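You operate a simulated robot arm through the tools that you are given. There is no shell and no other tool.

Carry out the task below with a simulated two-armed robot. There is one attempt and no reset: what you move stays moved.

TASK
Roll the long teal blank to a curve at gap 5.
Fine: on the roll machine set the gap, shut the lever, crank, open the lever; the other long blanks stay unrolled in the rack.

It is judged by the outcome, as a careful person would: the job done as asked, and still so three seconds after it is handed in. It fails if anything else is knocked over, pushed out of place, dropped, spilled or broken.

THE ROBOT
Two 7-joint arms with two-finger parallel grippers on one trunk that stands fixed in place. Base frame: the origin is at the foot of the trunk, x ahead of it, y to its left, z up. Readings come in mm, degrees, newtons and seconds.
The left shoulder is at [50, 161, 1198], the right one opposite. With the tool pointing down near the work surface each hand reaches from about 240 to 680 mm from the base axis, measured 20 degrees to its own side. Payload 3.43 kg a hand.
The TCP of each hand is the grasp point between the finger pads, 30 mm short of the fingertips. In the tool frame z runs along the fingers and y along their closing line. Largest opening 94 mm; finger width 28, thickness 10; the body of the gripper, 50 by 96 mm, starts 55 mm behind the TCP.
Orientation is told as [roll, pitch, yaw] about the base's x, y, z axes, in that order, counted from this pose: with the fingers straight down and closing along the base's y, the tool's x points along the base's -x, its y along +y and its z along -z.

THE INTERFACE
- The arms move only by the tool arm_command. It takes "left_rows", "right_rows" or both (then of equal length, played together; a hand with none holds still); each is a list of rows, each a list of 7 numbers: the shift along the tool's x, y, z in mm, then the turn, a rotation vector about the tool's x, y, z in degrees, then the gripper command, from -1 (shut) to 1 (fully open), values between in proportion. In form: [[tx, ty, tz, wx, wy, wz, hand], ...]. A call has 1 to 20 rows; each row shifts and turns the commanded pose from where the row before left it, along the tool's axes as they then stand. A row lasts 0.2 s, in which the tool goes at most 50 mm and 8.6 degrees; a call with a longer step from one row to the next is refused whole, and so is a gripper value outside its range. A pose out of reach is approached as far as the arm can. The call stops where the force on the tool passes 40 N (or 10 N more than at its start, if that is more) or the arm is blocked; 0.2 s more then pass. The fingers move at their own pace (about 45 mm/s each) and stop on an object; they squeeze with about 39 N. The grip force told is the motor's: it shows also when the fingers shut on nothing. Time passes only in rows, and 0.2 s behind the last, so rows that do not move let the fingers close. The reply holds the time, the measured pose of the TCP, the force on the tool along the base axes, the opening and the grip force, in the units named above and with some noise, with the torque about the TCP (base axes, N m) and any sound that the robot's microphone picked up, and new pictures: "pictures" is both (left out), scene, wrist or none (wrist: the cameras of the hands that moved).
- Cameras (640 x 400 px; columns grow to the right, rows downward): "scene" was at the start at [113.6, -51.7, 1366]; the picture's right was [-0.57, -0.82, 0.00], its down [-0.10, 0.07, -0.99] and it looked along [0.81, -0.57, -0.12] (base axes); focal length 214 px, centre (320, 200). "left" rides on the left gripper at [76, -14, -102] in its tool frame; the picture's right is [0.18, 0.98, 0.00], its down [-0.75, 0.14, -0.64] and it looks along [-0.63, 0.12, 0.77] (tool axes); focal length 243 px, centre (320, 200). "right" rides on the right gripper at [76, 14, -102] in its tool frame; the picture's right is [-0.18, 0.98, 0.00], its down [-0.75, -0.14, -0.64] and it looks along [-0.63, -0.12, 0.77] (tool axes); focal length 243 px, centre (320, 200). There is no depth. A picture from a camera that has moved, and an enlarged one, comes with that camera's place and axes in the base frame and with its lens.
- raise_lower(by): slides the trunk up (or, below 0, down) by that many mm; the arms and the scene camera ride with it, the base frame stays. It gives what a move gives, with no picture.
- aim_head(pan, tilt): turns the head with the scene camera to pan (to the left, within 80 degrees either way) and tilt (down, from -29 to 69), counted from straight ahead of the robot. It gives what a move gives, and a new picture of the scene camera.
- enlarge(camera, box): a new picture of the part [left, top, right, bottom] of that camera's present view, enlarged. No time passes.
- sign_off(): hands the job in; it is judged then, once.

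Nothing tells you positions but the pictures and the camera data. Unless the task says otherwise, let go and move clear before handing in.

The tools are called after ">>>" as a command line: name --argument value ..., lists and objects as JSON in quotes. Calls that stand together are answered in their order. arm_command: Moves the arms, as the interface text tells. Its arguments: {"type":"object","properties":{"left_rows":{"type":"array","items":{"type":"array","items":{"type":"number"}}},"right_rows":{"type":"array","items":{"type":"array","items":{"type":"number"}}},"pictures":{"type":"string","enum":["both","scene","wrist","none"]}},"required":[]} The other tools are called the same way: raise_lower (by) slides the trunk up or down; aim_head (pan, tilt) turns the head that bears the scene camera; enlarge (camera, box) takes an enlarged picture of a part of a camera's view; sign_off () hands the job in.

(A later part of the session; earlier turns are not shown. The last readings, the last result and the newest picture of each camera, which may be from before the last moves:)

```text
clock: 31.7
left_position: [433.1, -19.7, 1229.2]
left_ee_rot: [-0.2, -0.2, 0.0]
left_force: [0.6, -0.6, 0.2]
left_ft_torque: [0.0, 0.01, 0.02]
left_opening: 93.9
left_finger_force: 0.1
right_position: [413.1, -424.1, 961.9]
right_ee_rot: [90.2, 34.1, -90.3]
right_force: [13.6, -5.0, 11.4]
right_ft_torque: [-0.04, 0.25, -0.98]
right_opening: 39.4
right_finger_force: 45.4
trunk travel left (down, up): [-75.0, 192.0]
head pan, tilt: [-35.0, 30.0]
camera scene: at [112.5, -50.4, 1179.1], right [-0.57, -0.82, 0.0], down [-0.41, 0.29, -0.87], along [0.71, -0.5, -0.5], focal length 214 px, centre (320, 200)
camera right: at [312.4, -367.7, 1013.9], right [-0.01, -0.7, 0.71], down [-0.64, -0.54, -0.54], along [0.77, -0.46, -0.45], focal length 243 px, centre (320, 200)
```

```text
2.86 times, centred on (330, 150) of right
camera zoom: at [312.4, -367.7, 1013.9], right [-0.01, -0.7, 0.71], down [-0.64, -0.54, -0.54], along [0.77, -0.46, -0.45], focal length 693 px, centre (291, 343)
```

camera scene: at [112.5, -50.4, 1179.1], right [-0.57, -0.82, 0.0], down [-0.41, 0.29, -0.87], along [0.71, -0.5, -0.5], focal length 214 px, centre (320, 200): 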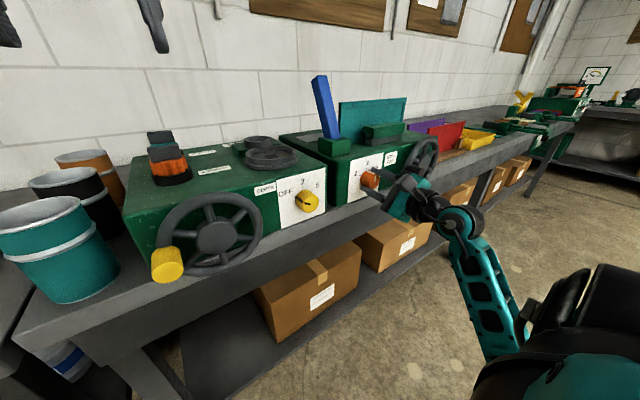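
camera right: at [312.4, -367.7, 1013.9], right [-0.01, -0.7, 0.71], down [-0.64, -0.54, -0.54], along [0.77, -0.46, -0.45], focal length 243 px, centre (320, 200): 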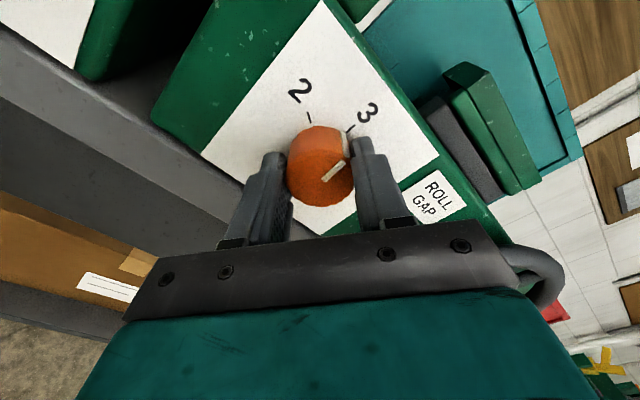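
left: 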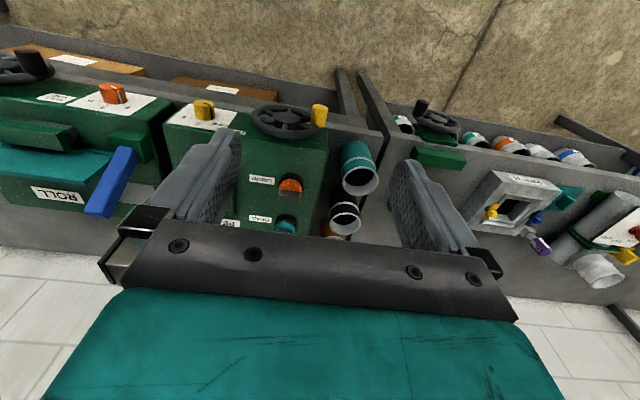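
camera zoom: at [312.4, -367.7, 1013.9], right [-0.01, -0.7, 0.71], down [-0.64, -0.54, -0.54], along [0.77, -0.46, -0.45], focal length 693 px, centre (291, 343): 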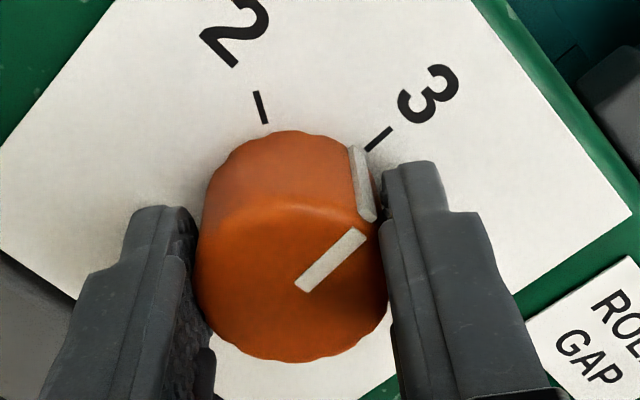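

The knob follows and now points at 3. Turning another 56° to 5.

>>> arm_command --right_rows '[[0, 0, 0, 0, 0, 8, -1], [0, 0, 0, 0, 0, 8, -1], [0, 0, 0, 0, 0, 8, -1], [0, 0, 0, 0, 0, 8, -1], [0, 0, 0, 0, 0, 8, -1], [0, 0, 0, 0, 0, 8, -1], [0, 0, 0, 0, 0, 8, -1]]' --pictures "wrist"

>>> enlarge --camera "right" --box '[220, 80, 440, 220]'

```text
clock: 33.3
left_position: [433.9, -20.5, 1229.5]
left_ee_rot: [-0.1, -0.1, 0.1]
left_force: [0.1, 0.0, -0.2]
left_ft_torque: [0.01, 0.02, 0.0]
left_opening: 94.2
left_finger_force: 0.1
right_position: [412.6, -424.4, 960.2]
right_ee_rot: [-164.1, 89.5, 15.3]
right_force: [17.9, -15.2, 19.5]
right_ft_torque: [0.04, 0.06, -0.49]
right_opening: 39.4
right_finger_force: 45.4
trunk travel left (down, up): [-75.0, 192.0]
head pan, tilt: [-35.0, 30.0]
camera right: at [311.1, -437.9, 1035.5], right [-0.01, -0.98, -0.19], down [-0.63, 0.15, -0.76], along [0.77, 0.11, -0.62], focal length 243 px, centre (320, 200)
```

right: 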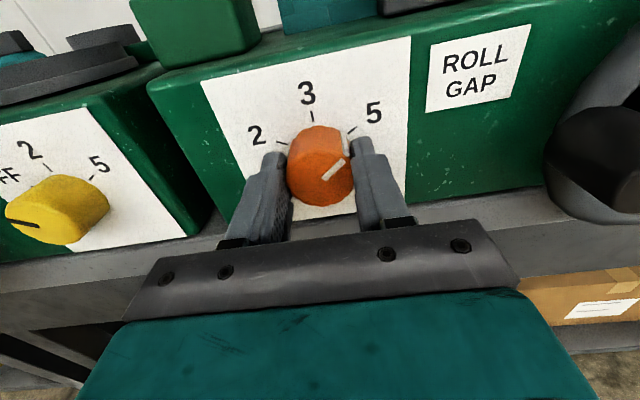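

```text
2.86 times, centred on (330, 150) of right
camera zoom: at [311.1, -437.9, 1035.5], right [-0.01, -0.98, -0.19], down [-0.63, 0.15, -0.76], along [0.77, 0.11, -0.62], focal length 693 px, centre (291, 343)
```

zoom: 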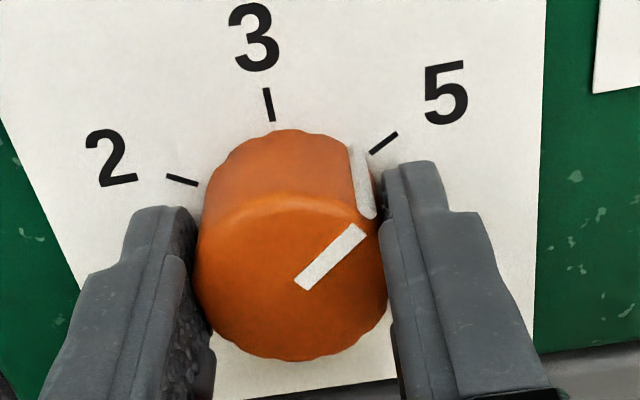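

The pointer is at 5. I release and back off to check it stays.

>>> arm_command --right_rows '[[0, 0, 0, 0, 0, 0, 0.3], [0, 0, 0, 0, 0, 0, 0.3], [0, 0, -20, 0, 0, 0, 0.3], [0, 0, -25, 0, 0, 0, 0.3], [0, 0, -25, 0, 0, 0, 0.3]]'

>>> enlarge --camera "right" --box '[220, 50, 440, 190]'

```text
clock: 34.5
left_position: [433.0, -20.7, 1228.4]
left_ee_rot: [-0.2, -0.1, 0.0]
left_force: [0.3, -0.4, 0.0]
left_ft_torque: [-0.01, 0.01, 0.04]
left_opening: 94.0
left_finger_force: 0.1
right_position: [343.7, -423.0, 959.6]
right_ee_rot: [-172.1, 89.9, 7.6]
right_force: [-0.7, 0.1, 0.0]
right_ft_torque: [0.0, -0.02, 0.0]
right_opening: 61.0
right_finger_force: 0.0
trunk travel left (down, up): [-75.0, 192.0]
head pan, tilt: [-35.0, 30.0]
camera scene: at [111.9, -50.6, 1179.1], right [-0.57, -0.82, 0.0], down [-0.41, 0.29, -0.87], along [0.71, -0.5, -0.5], focal length 214 px, centre (320, 200)
camera right: at [241.8, -436.3, 1034.4], right [-0.01, -0.98, -0.18], down [-0.64, 0.15, -0.76], along [0.77, 0.11, -0.63], focal length 243 px, centre (320, 200)
```

scene: 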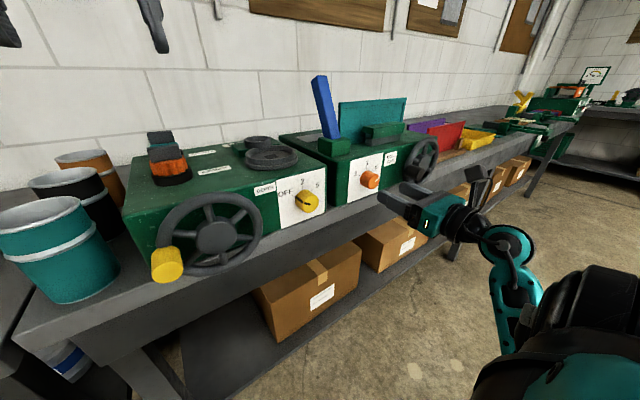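
right: 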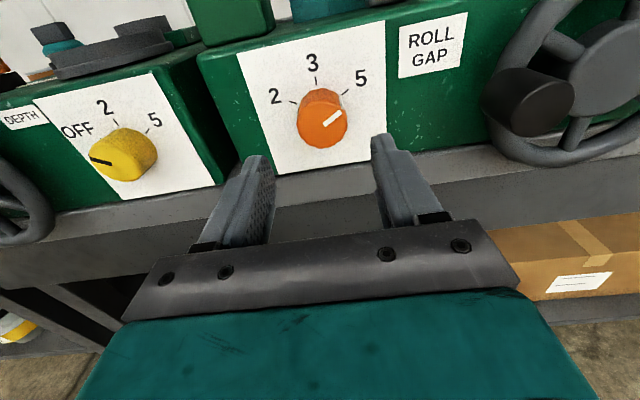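

```text
2.86 times, centred on (330, 120) of right
camera zoom: at [241.8, -436.3, 1034.4], right [-0.01, -0.98, -0.18], down [-0.64, 0.15, -0.76], along [0.77, 0.11, -0.63], focal length 693 px, centre (291, 429)
```

zoom: 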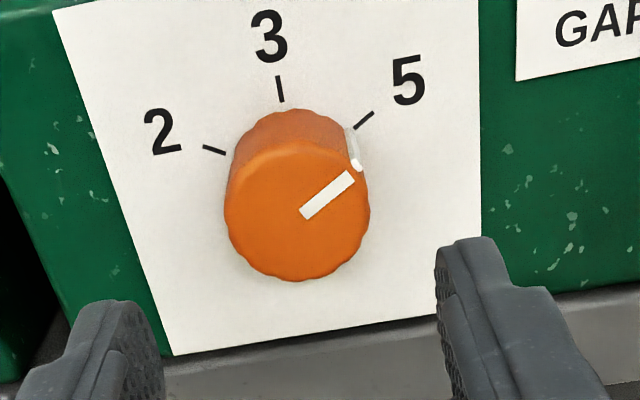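

>>> enlarge --camera "scene" --box '[345, 155, 393, 205]'

>>> enlarge --camera "right" --box '[270, 60, 380, 160]'

```text
8.00 times, centred on (369, 180) of scene
camera zoom: at [111.9, -50.6, 1179.1], right [-0.57, -0.82, 0.0], down [-0.41, 0.29, -0.87], along [0.71, -0.5, -0.5], focal length 1716 px, centre (-72, 360)
```

zoom: 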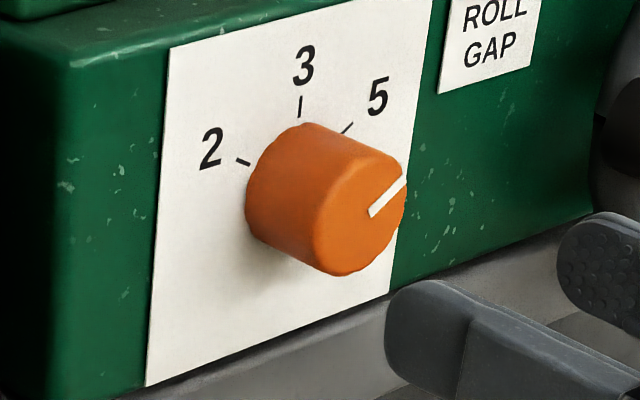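

```text
4.00 times, centred on (325, 110) of right
camera zoom: at [241.8, -436.3, 1034.4], right [-0.01, -0.98, -0.18], down [-0.64, 0.15, -0.76], along [0.77, 0.11, -0.63], focal length 970 px, centre (300, 560)
```

zoom: 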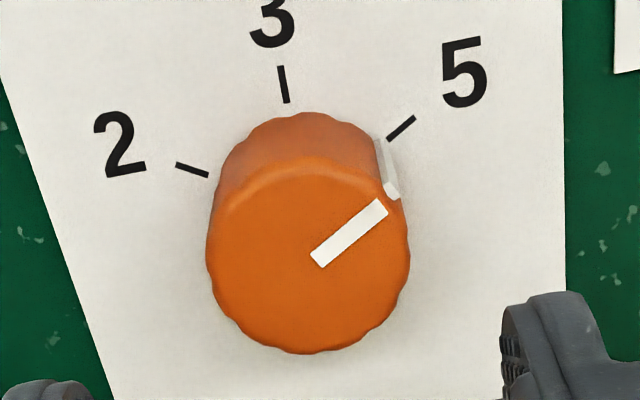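

The pointer lines up with the 5 tick. Next the lever: I raise the hand in front of it (camera now above the hand) for a closer look.

>>> arm_command --right_rows '[[34, 0, 0, 0, 0, 0, 0.3], [34, -13, 0, 0, 0, 0, 0.3], [34, -13, 0, 0, 0, 0, 0.3], [34, -13, 0, 0, 0, 0, 0.3], [34, -13, 0, 0, 0, 0, 0.3], [34, -13, 0, 0, 0, 0, 0.3], [0, -13, 0, 0, 0, 0, 0.3]]'

>>> enlarge --camera "right" --box '[200, 20, 440, 170]'

>>> enlarge --camera "scene" --box '[280, 60, 440, 180]'

```text
clock: 36.1
left_position: [432.7, -19.1, 1229.7]
left_ee_rot: [-0.2, -0.1, 0.0]
left_force: [0.1, 0.0, -0.3]
left_ft_torque: [-0.04, -0.01, -0.02]
left_opening: 94.0
left_finger_force: 0.0
right_position: [361.3, -372.8, 1165.9]
right_ee_rot: [-128.4, 89.9, 51.1]
right_force: [-0.9, -0.1, 0.5]
right_ft_torque: [0.04, -0.01, -0.02]
right_opening: 60.9
right_finger_force: 0.0
right hand out of reach, approached as far as the arm can: row 2, 3, 4, 7
trunk travel left (down, up): [-75.0, 192.0]
head pan, tilt: [-35.0, 30.0]
camera scene: at [111.9, -50.7, 1179.1], right [-0.57, -0.82, 0.0], down [-0.41, 0.29, -0.87], along [0.71, -0.5, -0.5], focal length 214 px, centre (320, 200)
camera right: at [258.7, -387.5, 1241.8], right [-0.01, -0.98, -0.19], down [-0.64, 0.15, -0.75], along [0.77, 0.11, -0.63], focal length 243 px, centre (320, 200)
```

scene: 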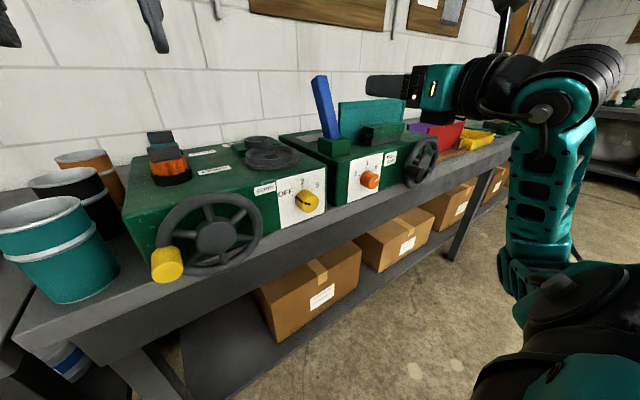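
right: 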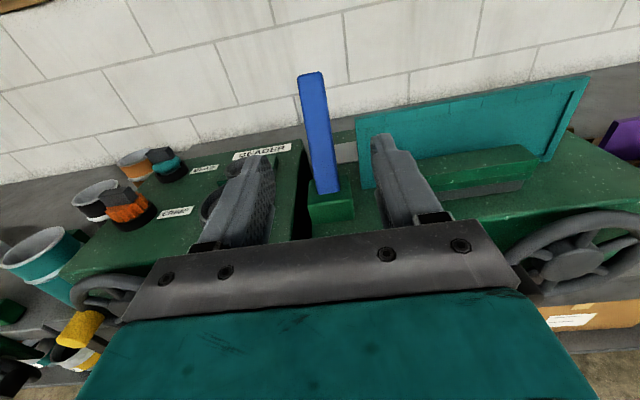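

```text
2.67 times, centred on (320, 95) of right
camera zoom: at [258.7, -387.5, 1241.8], right [-0.01, -0.98, -0.19], down [-0.64, 0.15, -0.75], along [0.77, 0.11, -0.63], focal length 647 px, centre (320, 480)
```

zoom: 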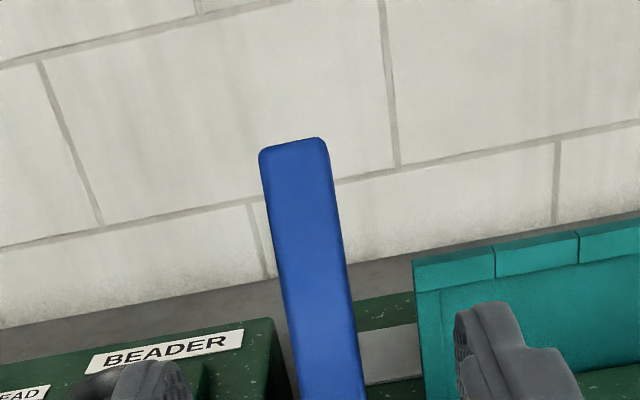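

```text
3.33 times, centred on (360, 120) of scene
camera zoom: at [111.9, -50.7, 1179.1], right [-0.57, -0.82, 0.0], down [-0.41, 0.29, -0.87], along [0.71, -0.5, -0.5], focal length 715 px, centre (187, 467)
```

zoom: 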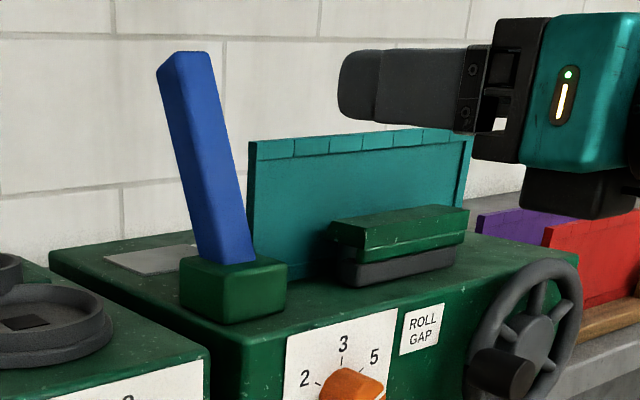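

Now triangulated better: the lever runs from ≈[511,-367,1053] to ≈[563,-368,1176], about 29 mm wide. I'll move forward with open fingers, stopping just short of it.

>>> arm_command --right_rows '[[-4, 0, 33, 0, 0, 0, 0.3], [-4, -2, 33, 0, 0, 0, 0.3], [-4, -2, 33, 0, 0, 0, 0.3], [-4, -2, 33, 0, 0, 0, 0.3]]'

>>> enlarge --camera "scene" --box '[280, 60, 440, 180]'

```text
clock: 37.1
left_position: [431.6, -20.6, 1228.4]
left_ee_rot: [-0.2, -0.1, 0.0]
left_force: [-0.4, -0.8, 0.1]
left_ft_torque: [-0.03, 0.0, 0.0]
left_opening: 94.0
left_finger_force: 0.0
right_position: [493.1, -370.5, 1151.8]
right_ee_rot: [163.9, 89.8, -16.6]
right_force: [0.0, 0.0, 0.7]
right_ft_torque: [-0.05, 0.0, -0.03]
right_opening: 61.2
right_finger_force: 0.0
trunk travel left (down, up): [-75.0, 192.0]
head pan, tilt: [-35.0, 30.0]
camera scene: at [112.0, -50.7, 1179.0], right [-0.57, -0.82, 0.0], down [-0.41, 0.29, -0.87], along [0.71, -0.5, -0.5], focal length 214 px, centre (320, 200)
camera right: at [391.0, -383.0, 1226.8], right [-0.01, -0.98, -0.18], down [-0.64, 0.15, -0.76], along [0.77, 0.11, -0.63], focal length 243 px, centre (320, 200)
```

scene: 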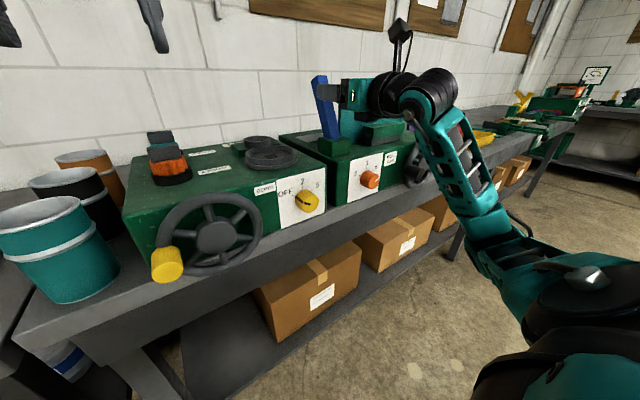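
right: 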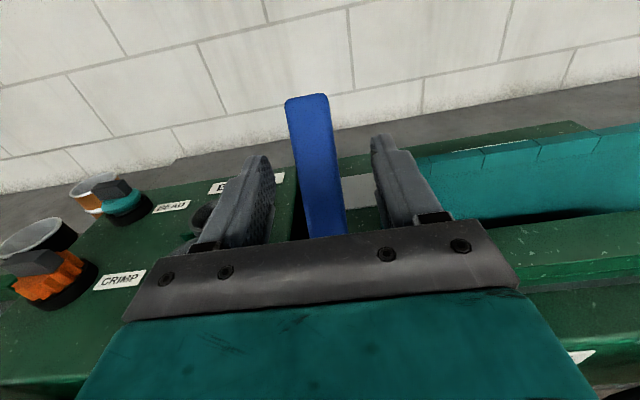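

```text
3.33 times, centred on (360, 120) of scene
camera zoom: at [112.0, -50.7, 1179.0], right [-0.57, -0.82, 0.0], down [-0.41, 0.29, -0.87], along [0.71, -0.5, -0.5], focal length 715 px, centre (187, 467)
```

zoom: 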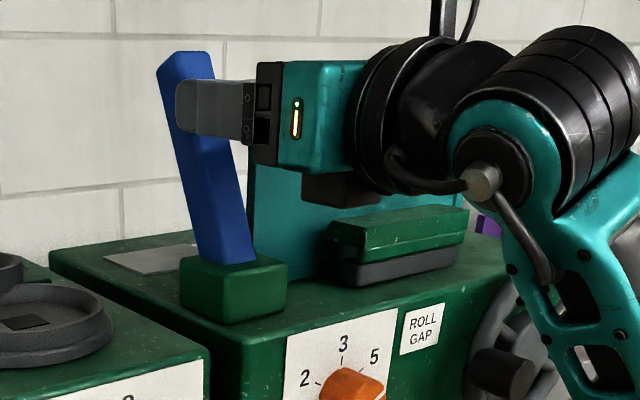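

The lever lies between the fingers' path. Advancing 58 mm more around it.

>>> arm_command --right_rows '[[0, 0, 20, 0, 0, 0, 0.3], [0, -1, 20, 0, 0, 0, 0.3], [0, -1, 18, 0, 0, 0, 0.3]]'

>>> enlarge --camera "scene" --box '[280, 60, 440, 180]'

```text
clock: 37.9
left_position: [432.8, -20.5, 1229.0]
left_ee_rot: [-0.3, -0.1, 0.0]
left_force: [0.2, -0.5, 0.1]
left_ft_torque: [0.0, -0.01, 0.01]
left_opening: 94.0
left_finger_force: 0.1
right_position: [550.1, -367.8, 1151.8]
right_ee_rot: [-179.4, 89.8, 0.1]
right_force: [0.9, -0.2, -0.2]
right_ft_torque: [0.02, -0.01, 0.01]
right_opening: 61.1
right_finger_force: 0.0
trunk travel left (down, up): [-75.0, 192.0]
head pan, tilt: [-35.0, 30.0]
camera scene: at [111.9, -50.7, 1179.1], right [-0.57, -0.82, 0.0], down [-0.41, 0.29, -0.87], along [0.71, -0.5, -0.5], focal length 214 px, centre (320, 200)
camera right: at [449.0, -380.9, 1226.5], right [-0.01, -0.98, -0.18], down [-0.64, 0.15, -0.76], along [0.77, 0.11, -0.63], focal length 243 px, centre (320, 200)
```

scene: 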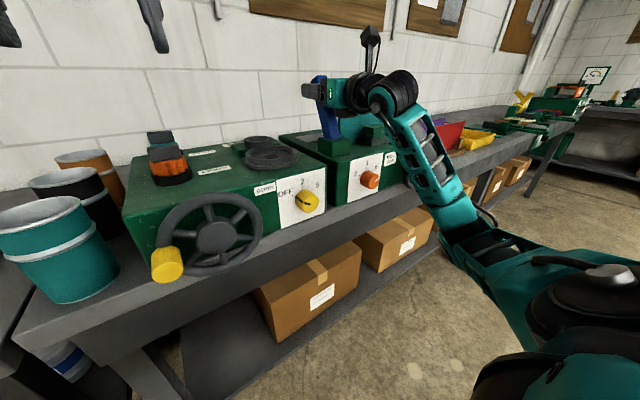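
right: 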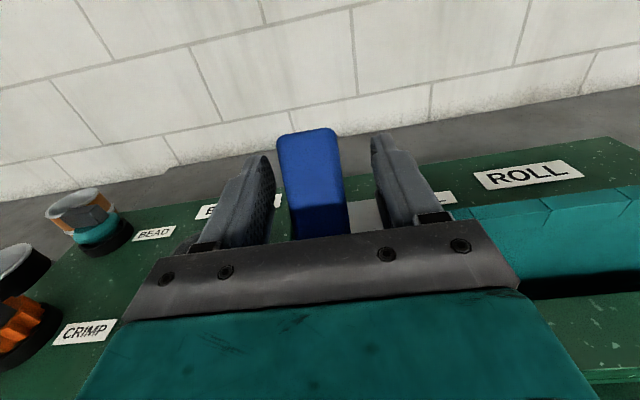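

```text
3.33 times, centred on (360, 120) of scene
camera zoom: at [111.9, -50.7, 1179.1], right [-0.57, -0.82, 0.0], down [-0.41, 0.29, -0.87], along [0.71, -0.5, -0.5], focal length 715 px, centre (187, 467)
```

zoom: 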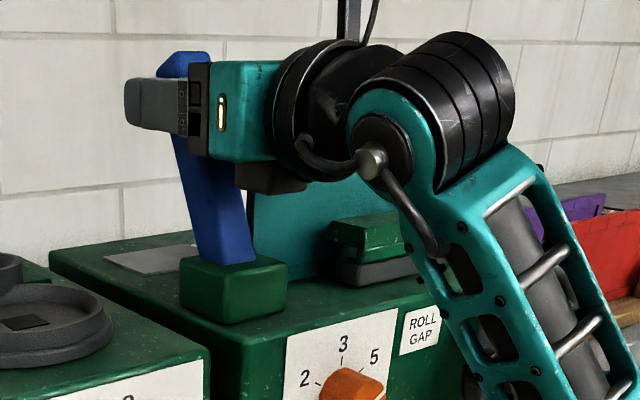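

Lever is well between the pads. I grip it and pull it gently toward the robot along its arc, a first 20°.

>>> arm_command --right_rows '[[0, 0, 0, 0, 0, 0, -1], [0, 0, 0, 0, 0, 0, -1], [0, 0, 0, 0, 0, 0, -1], [2.9, 0, -10.8, 0, 0, 0, -1], [1.9, 0, -11, 0, 0, 0, -1], [0.9, 0, -11.1, 0, 0, 0, -1], [0, 0, -11.1, 0, 0, 0, -1]]'

>>> enlarge --camera "scene" --box '[280, 60, 440, 180]'

```text
clock: 39.5
left_position: [434.1, -18.8, 1229.2]
left_ee_rot: [-0.4, 0.0, 0.1]
left_force: [0.5, -0.6, 0.2]
left_ft_torque: [0.01, -0.01, 0.01]
left_opening: 93.7
left_finger_force: 0.1
right_position: [507.3, -364.0, 1157.0]
right_ee_rot: [153.7, 89.7, -26.6]
right_force: [12.2, 12.0, 2.9]
right_ft_torque: [0.24, -1.33, 0.01]
right_opening: 34.4
right_finger_force: 45.4
trunk travel left (down, up): [-75.0, 192.0]
head pan, tilt: [-35.0, 30.0]
camera scene: at [113.0, -49.1, 1179.0], right [-0.57, -0.82, 0.0], down [-0.41, 0.29, -0.87], along [0.71, -0.5, -0.5], focal length 214 px, centre (320, 200)
camera right: at [405.2, -378.5, 1232.2], right [0.0, -0.98, -0.18], down [-0.64, 0.14, -0.76], along [0.77, 0.11, -0.63], focal length 243 px, centre (320, 200)
```

scene: 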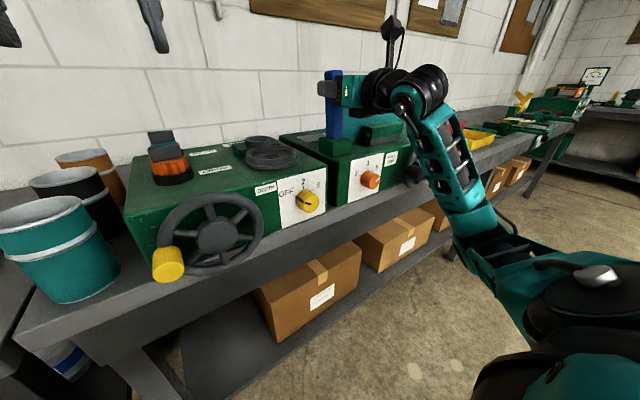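
right: 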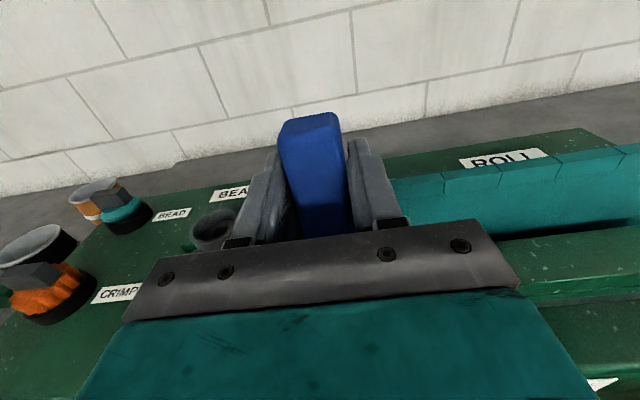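

```text
3.33 times, centred on (360, 120) of scene
camera zoom: at [113.0, -49.1, 1179.0], right [-0.57, -0.82, 0.0], down [-0.41, 0.29, -0.87], along [0.71, -0.5, -0.5], focal length 715 px, centre (187, 467)
```

zoom: 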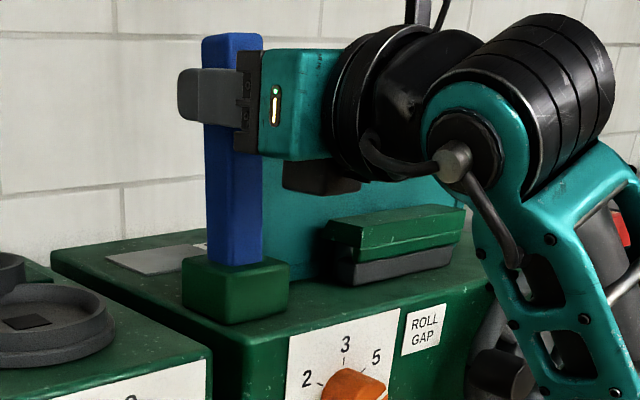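

The lever follows and now stands upright. Continuing the pull.

>>> arm_command --right_rows '[[-1.1, -2, -11.1, 0, 0, 0, -1], [-1.9, -1.5, -11, 0, 0, 0, -1], [-2.9, 0, -10.8, 0, 0, 0, -1], [-3.9, 0, -10.4, 0, 0, 0, -1]]'

>>> enlarge --camera "scene" --box '[280, 60, 440, 180]'

```text
clock: 40.5
left_position: [433.9, -21.6, 1228.7]
left_ee_rot: [-0.1, -0.1, 0.0]
left_force: [0.6, -0.9, -0.5]
left_ft_torque: [-0.01, 0.01, -0.03]
left_opening: 94.0
left_finger_force: 0.0
right_position: [464.7, -364.9, 1145.9]
right_ee_rot: [-175.1, 89.9, 4.2]
right_force: [10.5, -9.5, 7.9]
right_ft_torque: [0.14, -1.34, 0.05]
right_opening: 34.3
right_finger_force: 44.7
trunk travel left (down, up): [-75.0, 192.0]
head pan, tilt: [-35.0, 30.0]
camera scene: at [112.4, -51.4, 1179.0], right [-0.57, -0.82, 0.0], down [-0.41, 0.29, -0.87], along [0.71, -0.5, -0.5], focal length 214 px, centre (320, 200)
camera right: at [361.8, -378.1, 1221.8], right [-0.01, -0.98, -0.18], down [-0.64, 0.15, -0.76], along [0.77, 0.11, -0.63], focal length 243 px, centre (320, 200)
```

scene: 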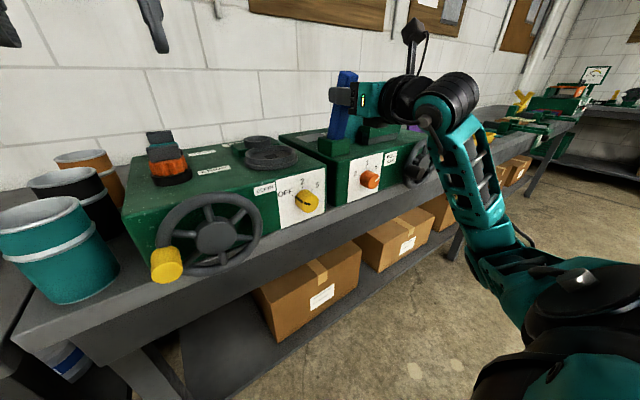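
right: 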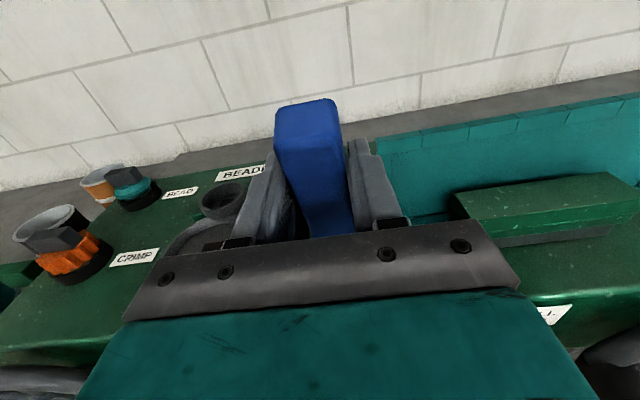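

```text
3.33 times, centred on (360, 120) of scene
camera zoom: at [112.4, -51.4, 1179.0], right [-0.57, -0.82, 0.0], down [-0.41, 0.29, -0.87], along [0.71, -0.5, -0.5], focal length 715 px, centre (187, 467)
```

zoom: 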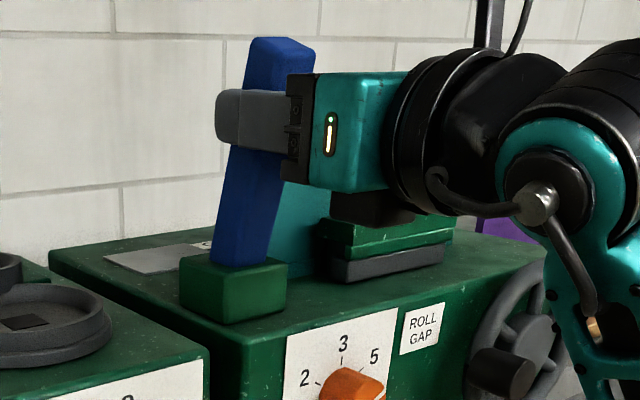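

Lever is about 22° forward, with only ~10 N drag and no stop yet. Continuing until it meets a stop.

>>> arm_command --right_rows '[[-4.8, 1, -10.1, 0, 0, 0, -1], [-5.6, 1, -9.6, 0, 0, 0, -1], [-6.4, 0, -9.2, 0, 0, 0, -1], [-7.2, 0, -8.5, 0, 0, 0, -1]]'

>>> enlarge --camera "scene" --box '[280, 60, 440, 180]'

```text
clock: 41.2
left_position: [435.0, -19.2, 1229.5]
left_ee_rot: [-0.3, 0.0, 0.1]
left_force: [0.1, -0.3, 0.3]
left_ft_torque: [-0.01, 0.02, 0.02]
left_opening: 94.2
left_finger_force: 0.1
right_position: [443.6, -365.2, 1136.0]
right_ee_rot: [179.8, 89.5, -0.5]
right_force: [21.3, 2.7, 12.3]
right_ft_torque: [-0.08, 0.74, 0.05]
right_opening: 33.8
right_finger_force: 45.2
trunk travel left (down, up): [-75.0, 192.0]
head pan, tilt: [-35.0, 30.0]
stopped in row 3 (right hand): the force on the tool passed its limit at 54 N (the readings are from after the stop); the commanded pose is now the measured one
camera scene: at [113.9, -49.7, 1178.9], right [-0.57, -0.82, 0.0], down [-0.41, 0.29, -0.87], along [0.71, -0.5, -0.5], focal length 214 px, centre (320, 200)
camera right: at [341.2, -378.5, 1209.9], right [-0.01, -0.98, -0.18], down [-0.64, 0.15, -0.76], along [0.77, 0.11, -0.63], focal length 243 px, centre (320, 200)
```

scene: 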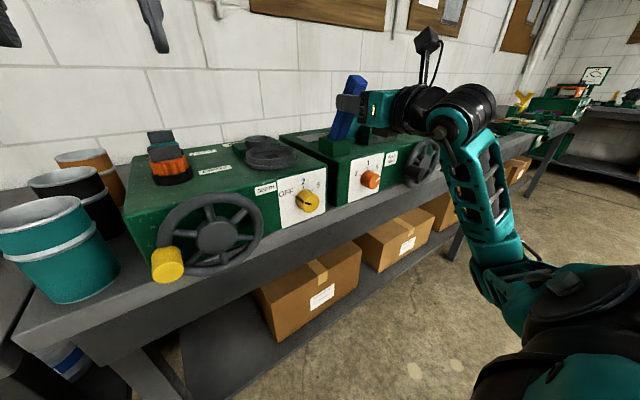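
right: 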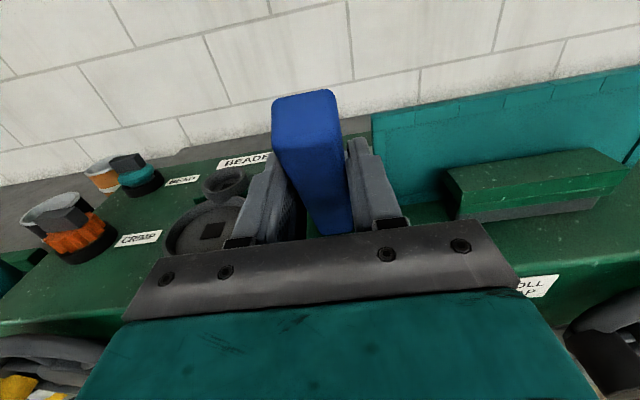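

```text
3.33 times, centred on (360, 120) of scene
camera zoom: at [113.9, -49.7, 1178.9], right [-0.57, -0.82, 0.0], down [-0.41, 0.29, -0.87], along [0.71, -0.5, -0.5], focal length 715 px, centre (187, 467)
```

zoom: 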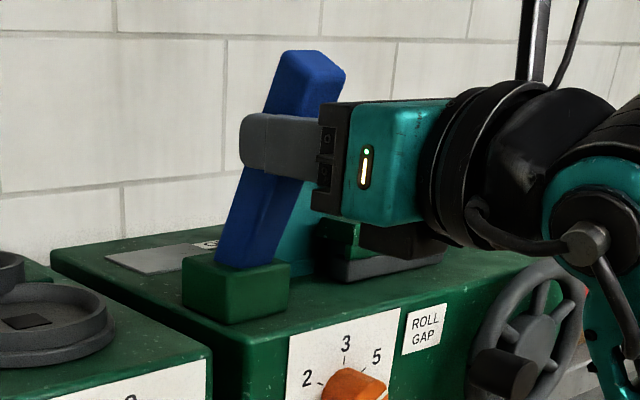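

Force jumped at about 33° forward – probably the end stop. I'll try a small further pull to confirm.

>>> arm_command --right_rows '[[0, 0, 0, 0, 0, 0, -1], [-4, 0, -6, 0, 0, 0, -1], [-4, 0, -6, 0, 0, 0, -1], [-4, 0, -6, 0, 0, 0, -1]]'

>>> enlarge --camera "scene" --box '[280, 60, 440, 180]'

```text
clock: 41.7
left_position: [434.9, -18.6, 1227.6]
left_ee_rot: [-0.4, 0.0, 0.0]
left_force: [-0.2, 0.5, -0.7]
left_ft_torque: [-0.02, 0.01, 0.02]
left_opening: 93.9
left_finger_force: 0.0
right_position: [443.4, -364.3, 1134.8]
right_ee_rot: [-176.5, 89.4, 3.2]
right_force: [25.1, 4.1, 11.3]
right_ft_torque: [-0.13, 0.66, 0.1]
right_opening: 33.9
right_finger_force: 44.5
trunk travel left (down, up): [-75.0, 192.0]
head pan, tilt: [-35.0, 30.0]
stopped in row 2 (right hand): the force on the tool passed its limit at 40 N (the readings are from after the stop); the commanded pose is now the measured one
camera scene: at [114.3, -49.5, 1178.8], right [-0.57, -0.82, 0.0], down [-0.41, 0.29, -0.87], along [0.71, -0.5, -0.5], focal length 214 px, centre (320, 200)
camera right: at [340.7, -378.6, 1209.4], right [0.0, -0.98, -0.18], down [-0.63, 0.15, -0.76], along [0.77, 0.11, -0.62], focal length 243 px, centre (320, 200)
```

scene: 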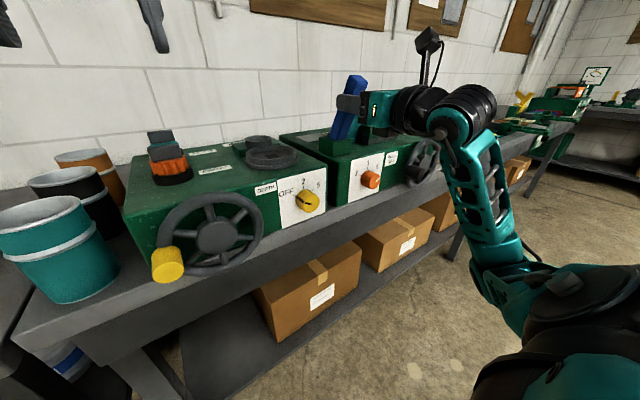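
right: 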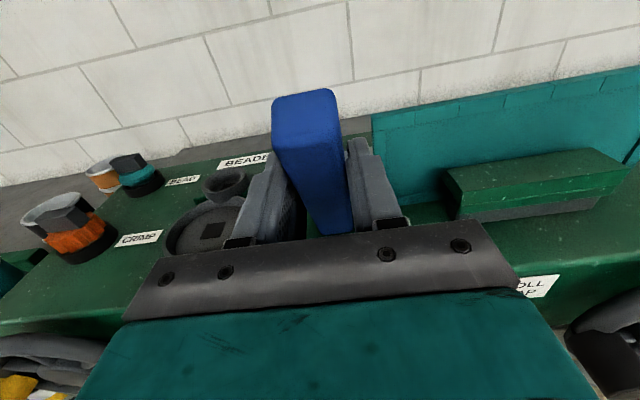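

```text
3.33 times, centred on (360, 120) of scene
camera zoom: at [114.3, -49.5, 1178.8], right [-0.57, -0.82, 0.0], down [-0.41, 0.29, -0.87], along [0.71, -0.5, -0.5], focal length 715 px, centre (187, 467)
```

zoom: 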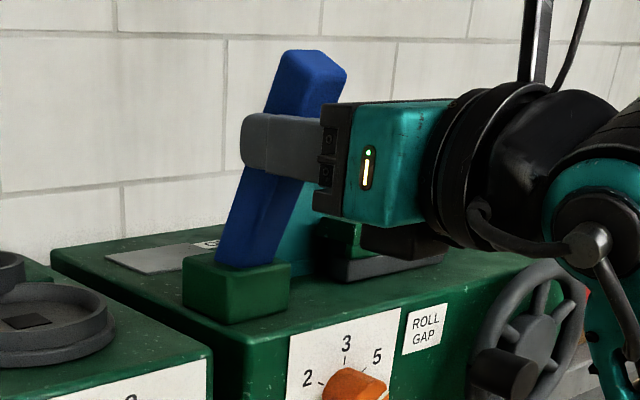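

Firm stop: the lever is fully forward (shut). I release and back away, then look.

>>> arm_command --right_rows '[[0, 0, 0, 0, 0, 0, 0.3], [0, 0, 0, 0, 0, 0, 0.3], [0, 0, 0, 0, 0, 0, 0.3], [0, 0, -25, 0, 0, 0, 0.3], [0, 0, -30, 0, 0, 0, 0.3], [0, 0, -30, 0, 0, 0, 0.3]]'

>>> enlarge --camera "scene" --box '[280, 60, 440, 200]'

>>> enlarge --camera "right" --box '[200, 40, 640, 280]'

```text
clock: 43.1
left_position: [432.4, -21.5, 1228.9]
left_ee_rot: [-0.2, -0.1, 0.0]
left_force: [0.6, -0.1, -0.3]
left_ft_torque: [0.0, -0.03, 0.0]
left_opening: 93.9
left_finger_force: 0.0
right_position: [368.3, -381.9, 1146.3]
right_ee_rot: [-176.3, 89.4, 3.4]
right_force: [-0.4, -0.4, 0.9]
right_ft_torque: [-0.01, 0.02, -0.03]
right_opening: 61.1
right_finger_force: 0.1
right hand out of reach, approached as far as the arm can: row 5, 6
trunk travel left (down, up): [-75.0, 192.0]
head pan, tilt: [-35.0, 30.0]
camera scene: at [111.8, -50.6, 1179.1], right [-0.57, -0.82, 0.0], down [-0.41, 0.29, -0.87], along [0.71, -0.5, -0.5], focal length 214 px, centre (320, 200)
camera right: at [266.0, -396.0, 1220.6], right [0.0, -0.98, -0.18], down [-0.63, 0.15, -0.76], along [0.77, 0.11, -0.62], focal length 243 px, centre (320, 200)
```

scene: 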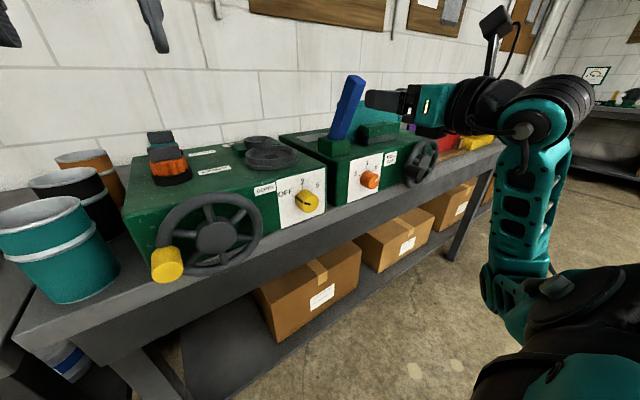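
right: 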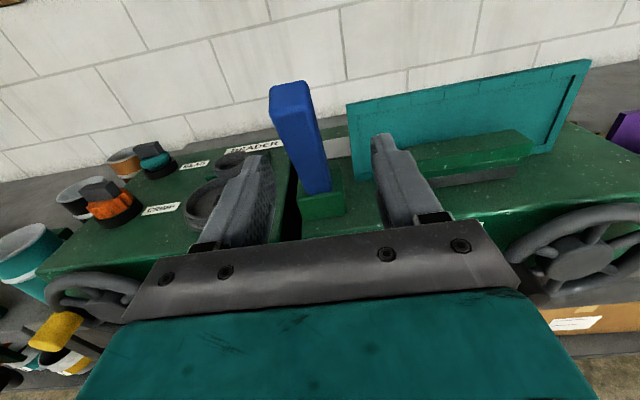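

```text
2.86 times, centred on (360, 130) of scene
camera zoom: at [111.8, -50.6, 1179.1], right [-0.57, -0.82, 0.0], down [-0.41, 0.29, -0.87], along [0.71, -0.5, -0.5], focal length 613 px, centre (206, 400)
```

zoom: 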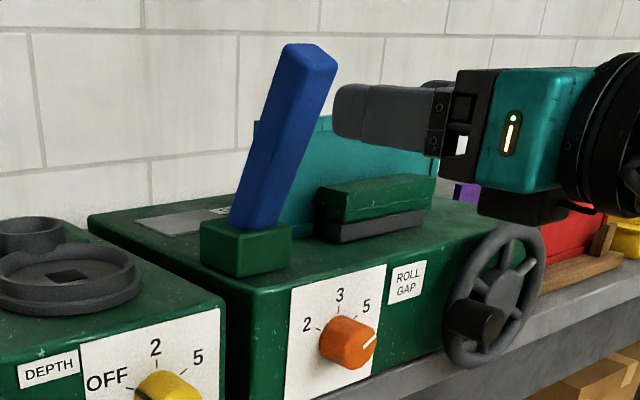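

```text
1.45 times, centred on (420, 160) of right
camera zoom: at [266.0, -396.0, 1220.6], right [0.0, -0.98, -0.18], down [-0.63, 0.15, -0.76], along [0.77, 0.11, -0.62], focal length 353 px, centre (174, 258)
```

zoom: 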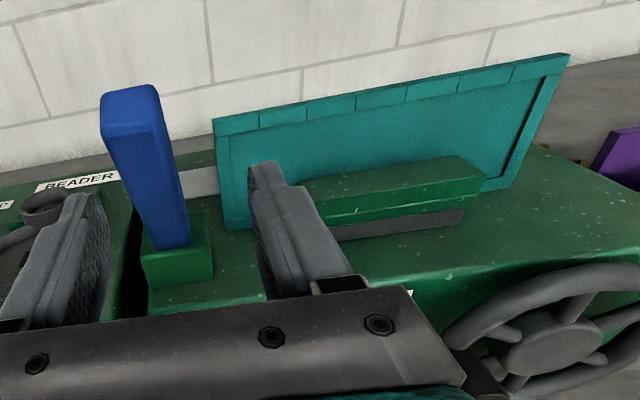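

The lever stays forward. Now the crank: I move the hand in front of the wheel's handle for a closer look.

>>> arm_command --right_rows '[[0, 0, -25, 0, 0, 0, 0.5], [-23, 30, -23, 0, 0, 0, 0.5], [-23, 30, 0, 0, 0, 0, 0.5], [-23, 30, 0, 0, 0, 0, 0.5], [-23, 30, 0, 0, 0, 0, 0.5], [-23, 30, 0, 0, 0, 0, 0.5], [-21, 28, 0, 0, 0, 0, 0.5]]'

>>> enlarge --camera "scene" --box '[340, 100, 500, 220]'

>>> enlarge --camera "right" --box '[200, 40, 520, 240]'

```text
clock: 44.7
left_position: [432.6, -20.9, 1230.1]
left_ee_rot: [-0.2, -0.1, 0.0]
left_force: [0.6, -0.4, 0.3]
left_ft_torque: [0.01, 0.04, 0.01]
left_opening: 93.8
left_finger_force: 0.0
right_position: [328.9, -571.0, 1015.5]
right_ee_rot: [179.6, 89.4, -0.9]
right_force: [0.1, 0.6, -0.2]
right_ft_torque: [0.01, 0.0, 0.0]
right_opening: 70.7
right_finger_force: 0.1
right hand out of reach, approached as far as the arm can: row 1
trunk travel left (down, up): [-75.0, 192.0]
head pan, tilt: [-35.0, 30.0]
camera scene: at [111.9, -50.8, 1179.1], right [-0.57, -0.82, 0.0], down [-0.41, 0.29, -0.87], along [0.71, -0.5, -0.5], focal length 214 px, centre (320, 200)
camera right: at [225.5, -583.6, 1089.3], right [-0.01, -0.98, -0.18], down [-0.63, 0.15, -0.76], along [0.78, 0.11, -0.62], focal length 243 px, centre (320, 200)
```

scene: 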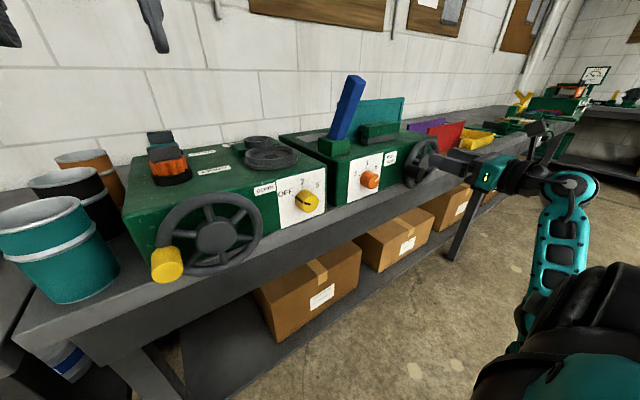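
right: 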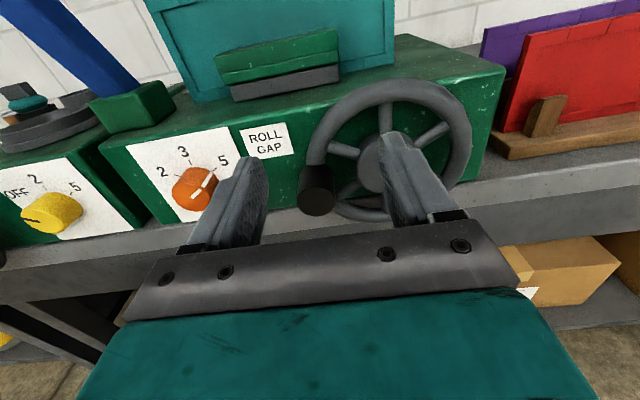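

```text
3.33 times, centred on (420, 160) of scene
camera zoom: at [111.9, -50.8, 1179.1], right [-0.57, -0.82, 0.0], down [-0.41, 0.29, -0.87], along [0.71, -0.5, -0.5], focal length 715 px, centre (-13, 333)
```

zoom: 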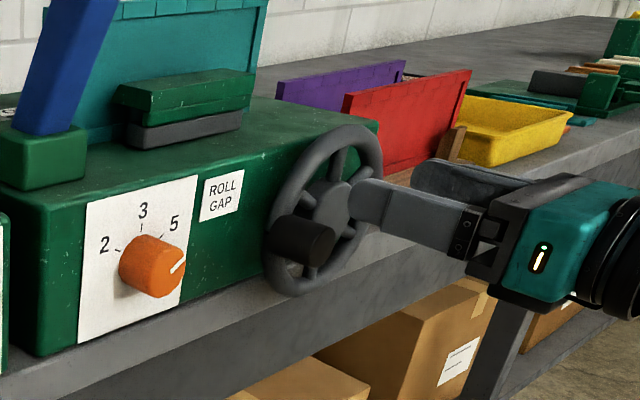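

```text
2.00 times, centred on (360, 140) of right
camera zoom: at [225.5, -583.6, 1089.3], right [-0.01, -0.98, -0.18], down [-0.63, 0.15, -0.76], along [0.78, 0.11, -0.62], focal length 485 px, centre (240, 320)
```

zoom: 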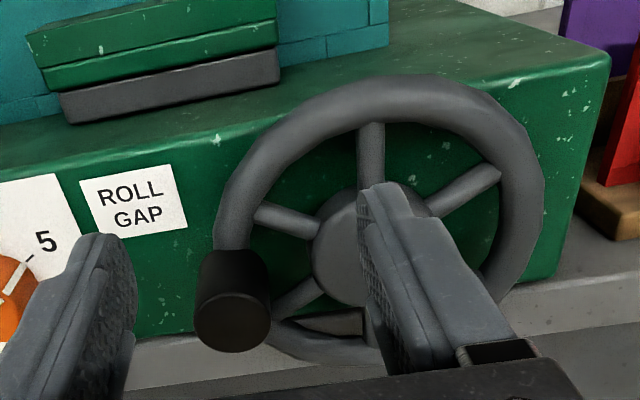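

Handle tip is at ≈[386,-558,963.5], ~32 mm thick and ~20 mm long; hub at ≈y −624, z 965, crank radius ≈66. I'll line up with the handle, opening 48 mm, and check before advancing.

>>> arm_command --right_rows '[[-18, -5, 0, 0, 0, 0, 0.02], [-17, -4, 0, 0, 0, 0, 0.02], [-17, -4, 0, 0, 0, 0, 0.02], [0, 0, 10, 0, 0, 0, 0.02]]'

>>> enlarge --camera "scene" --box '[360, 100, 500, 220]'

>>> enlarge --camera "right" --box '[200, 40, 520, 240]'

```text
clock: 45.7
left_position: [433.7, -20.3, 1229.7]
left_ee_rot: [-0.3, -0.1, 0.0]
left_force: [0.3, -0.6, -0.7]
left_ft_torque: [-0.02, -0.01, 0.02]
left_opening: 93.9
left_finger_force: 0.1
right_position: [338.8, -557.0, 963.5]
right_ee_rot: [-175.5, 89.3, 4.0]
right_force: [1.0, -0.2, -0.1]
right_ft_torque: [0.01, -0.02, 0.0]
right_opening: 47.9
right_finger_force: 0.0
trunk travel left (down, up): [-75.0, 192.0]
head pan, tilt: [-35.0, 30.0]
camera scene: at [111.8, -50.7, 1179.1], right [-0.57, -0.82, 0.0], down [-0.41, 0.29, -0.87], along [0.71, -0.5, -0.5], focal length 214 px, centre (320, 200)
camera right: at [236.4, -570.7, 1037.0], right [-0.01, -0.98, -0.18], down [-0.63, 0.15, -0.76], along [0.77, 0.11, -0.62], focal length 243 px, centre (320, 200)
```

scene: 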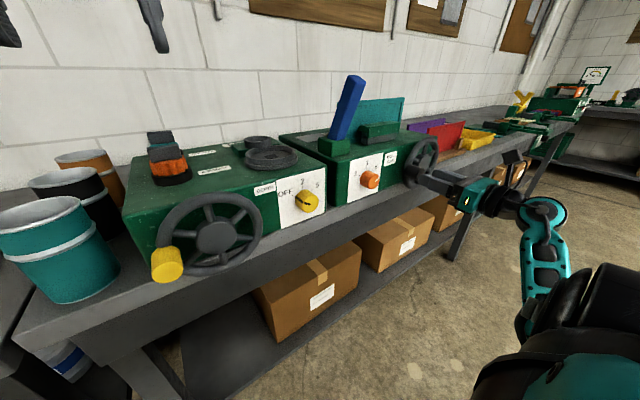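
right: 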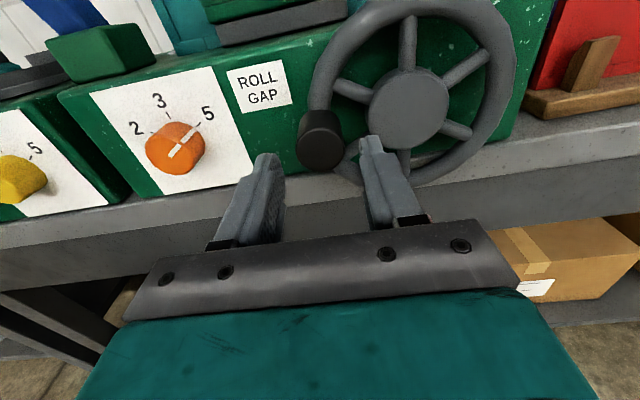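

```text
3.33 times, centred on (430, 160) of scene
camera zoom: at [111.8, -50.7, 1179.1], right [-0.57, -0.82, 0.0], down [-0.41, 0.29, -0.87], along [0.71, -0.5, -0.5], focal length 715 px, centre (-47, 333)
```

zoom: 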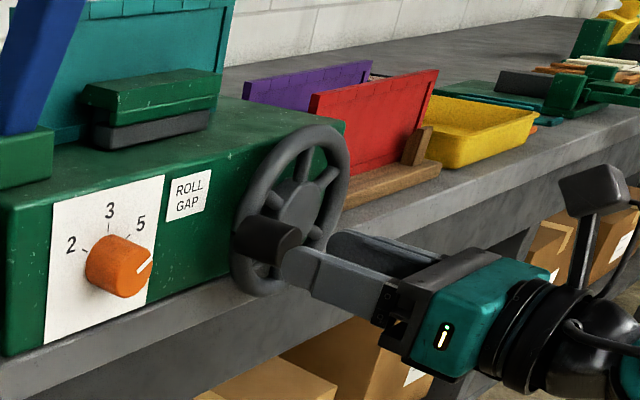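

```text
2.00 times, centred on (360, 140) of right
camera zoom: at [236.4, -570.7, 1037.0], right [-0.01, -0.98, -0.18], down [-0.63, 0.15, -0.76], along [0.77, 0.11, -0.62], focal length 485 px, centre (240, 320)
```

zoom: 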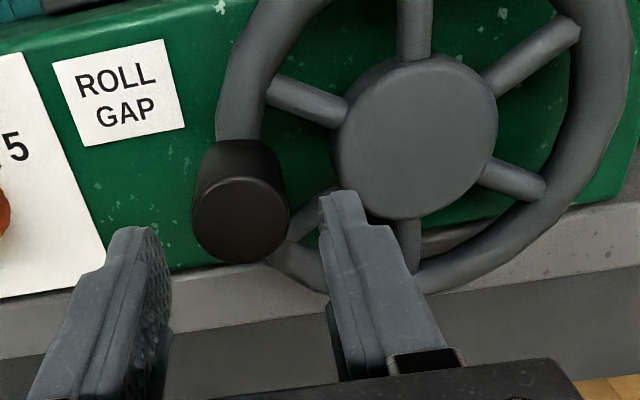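

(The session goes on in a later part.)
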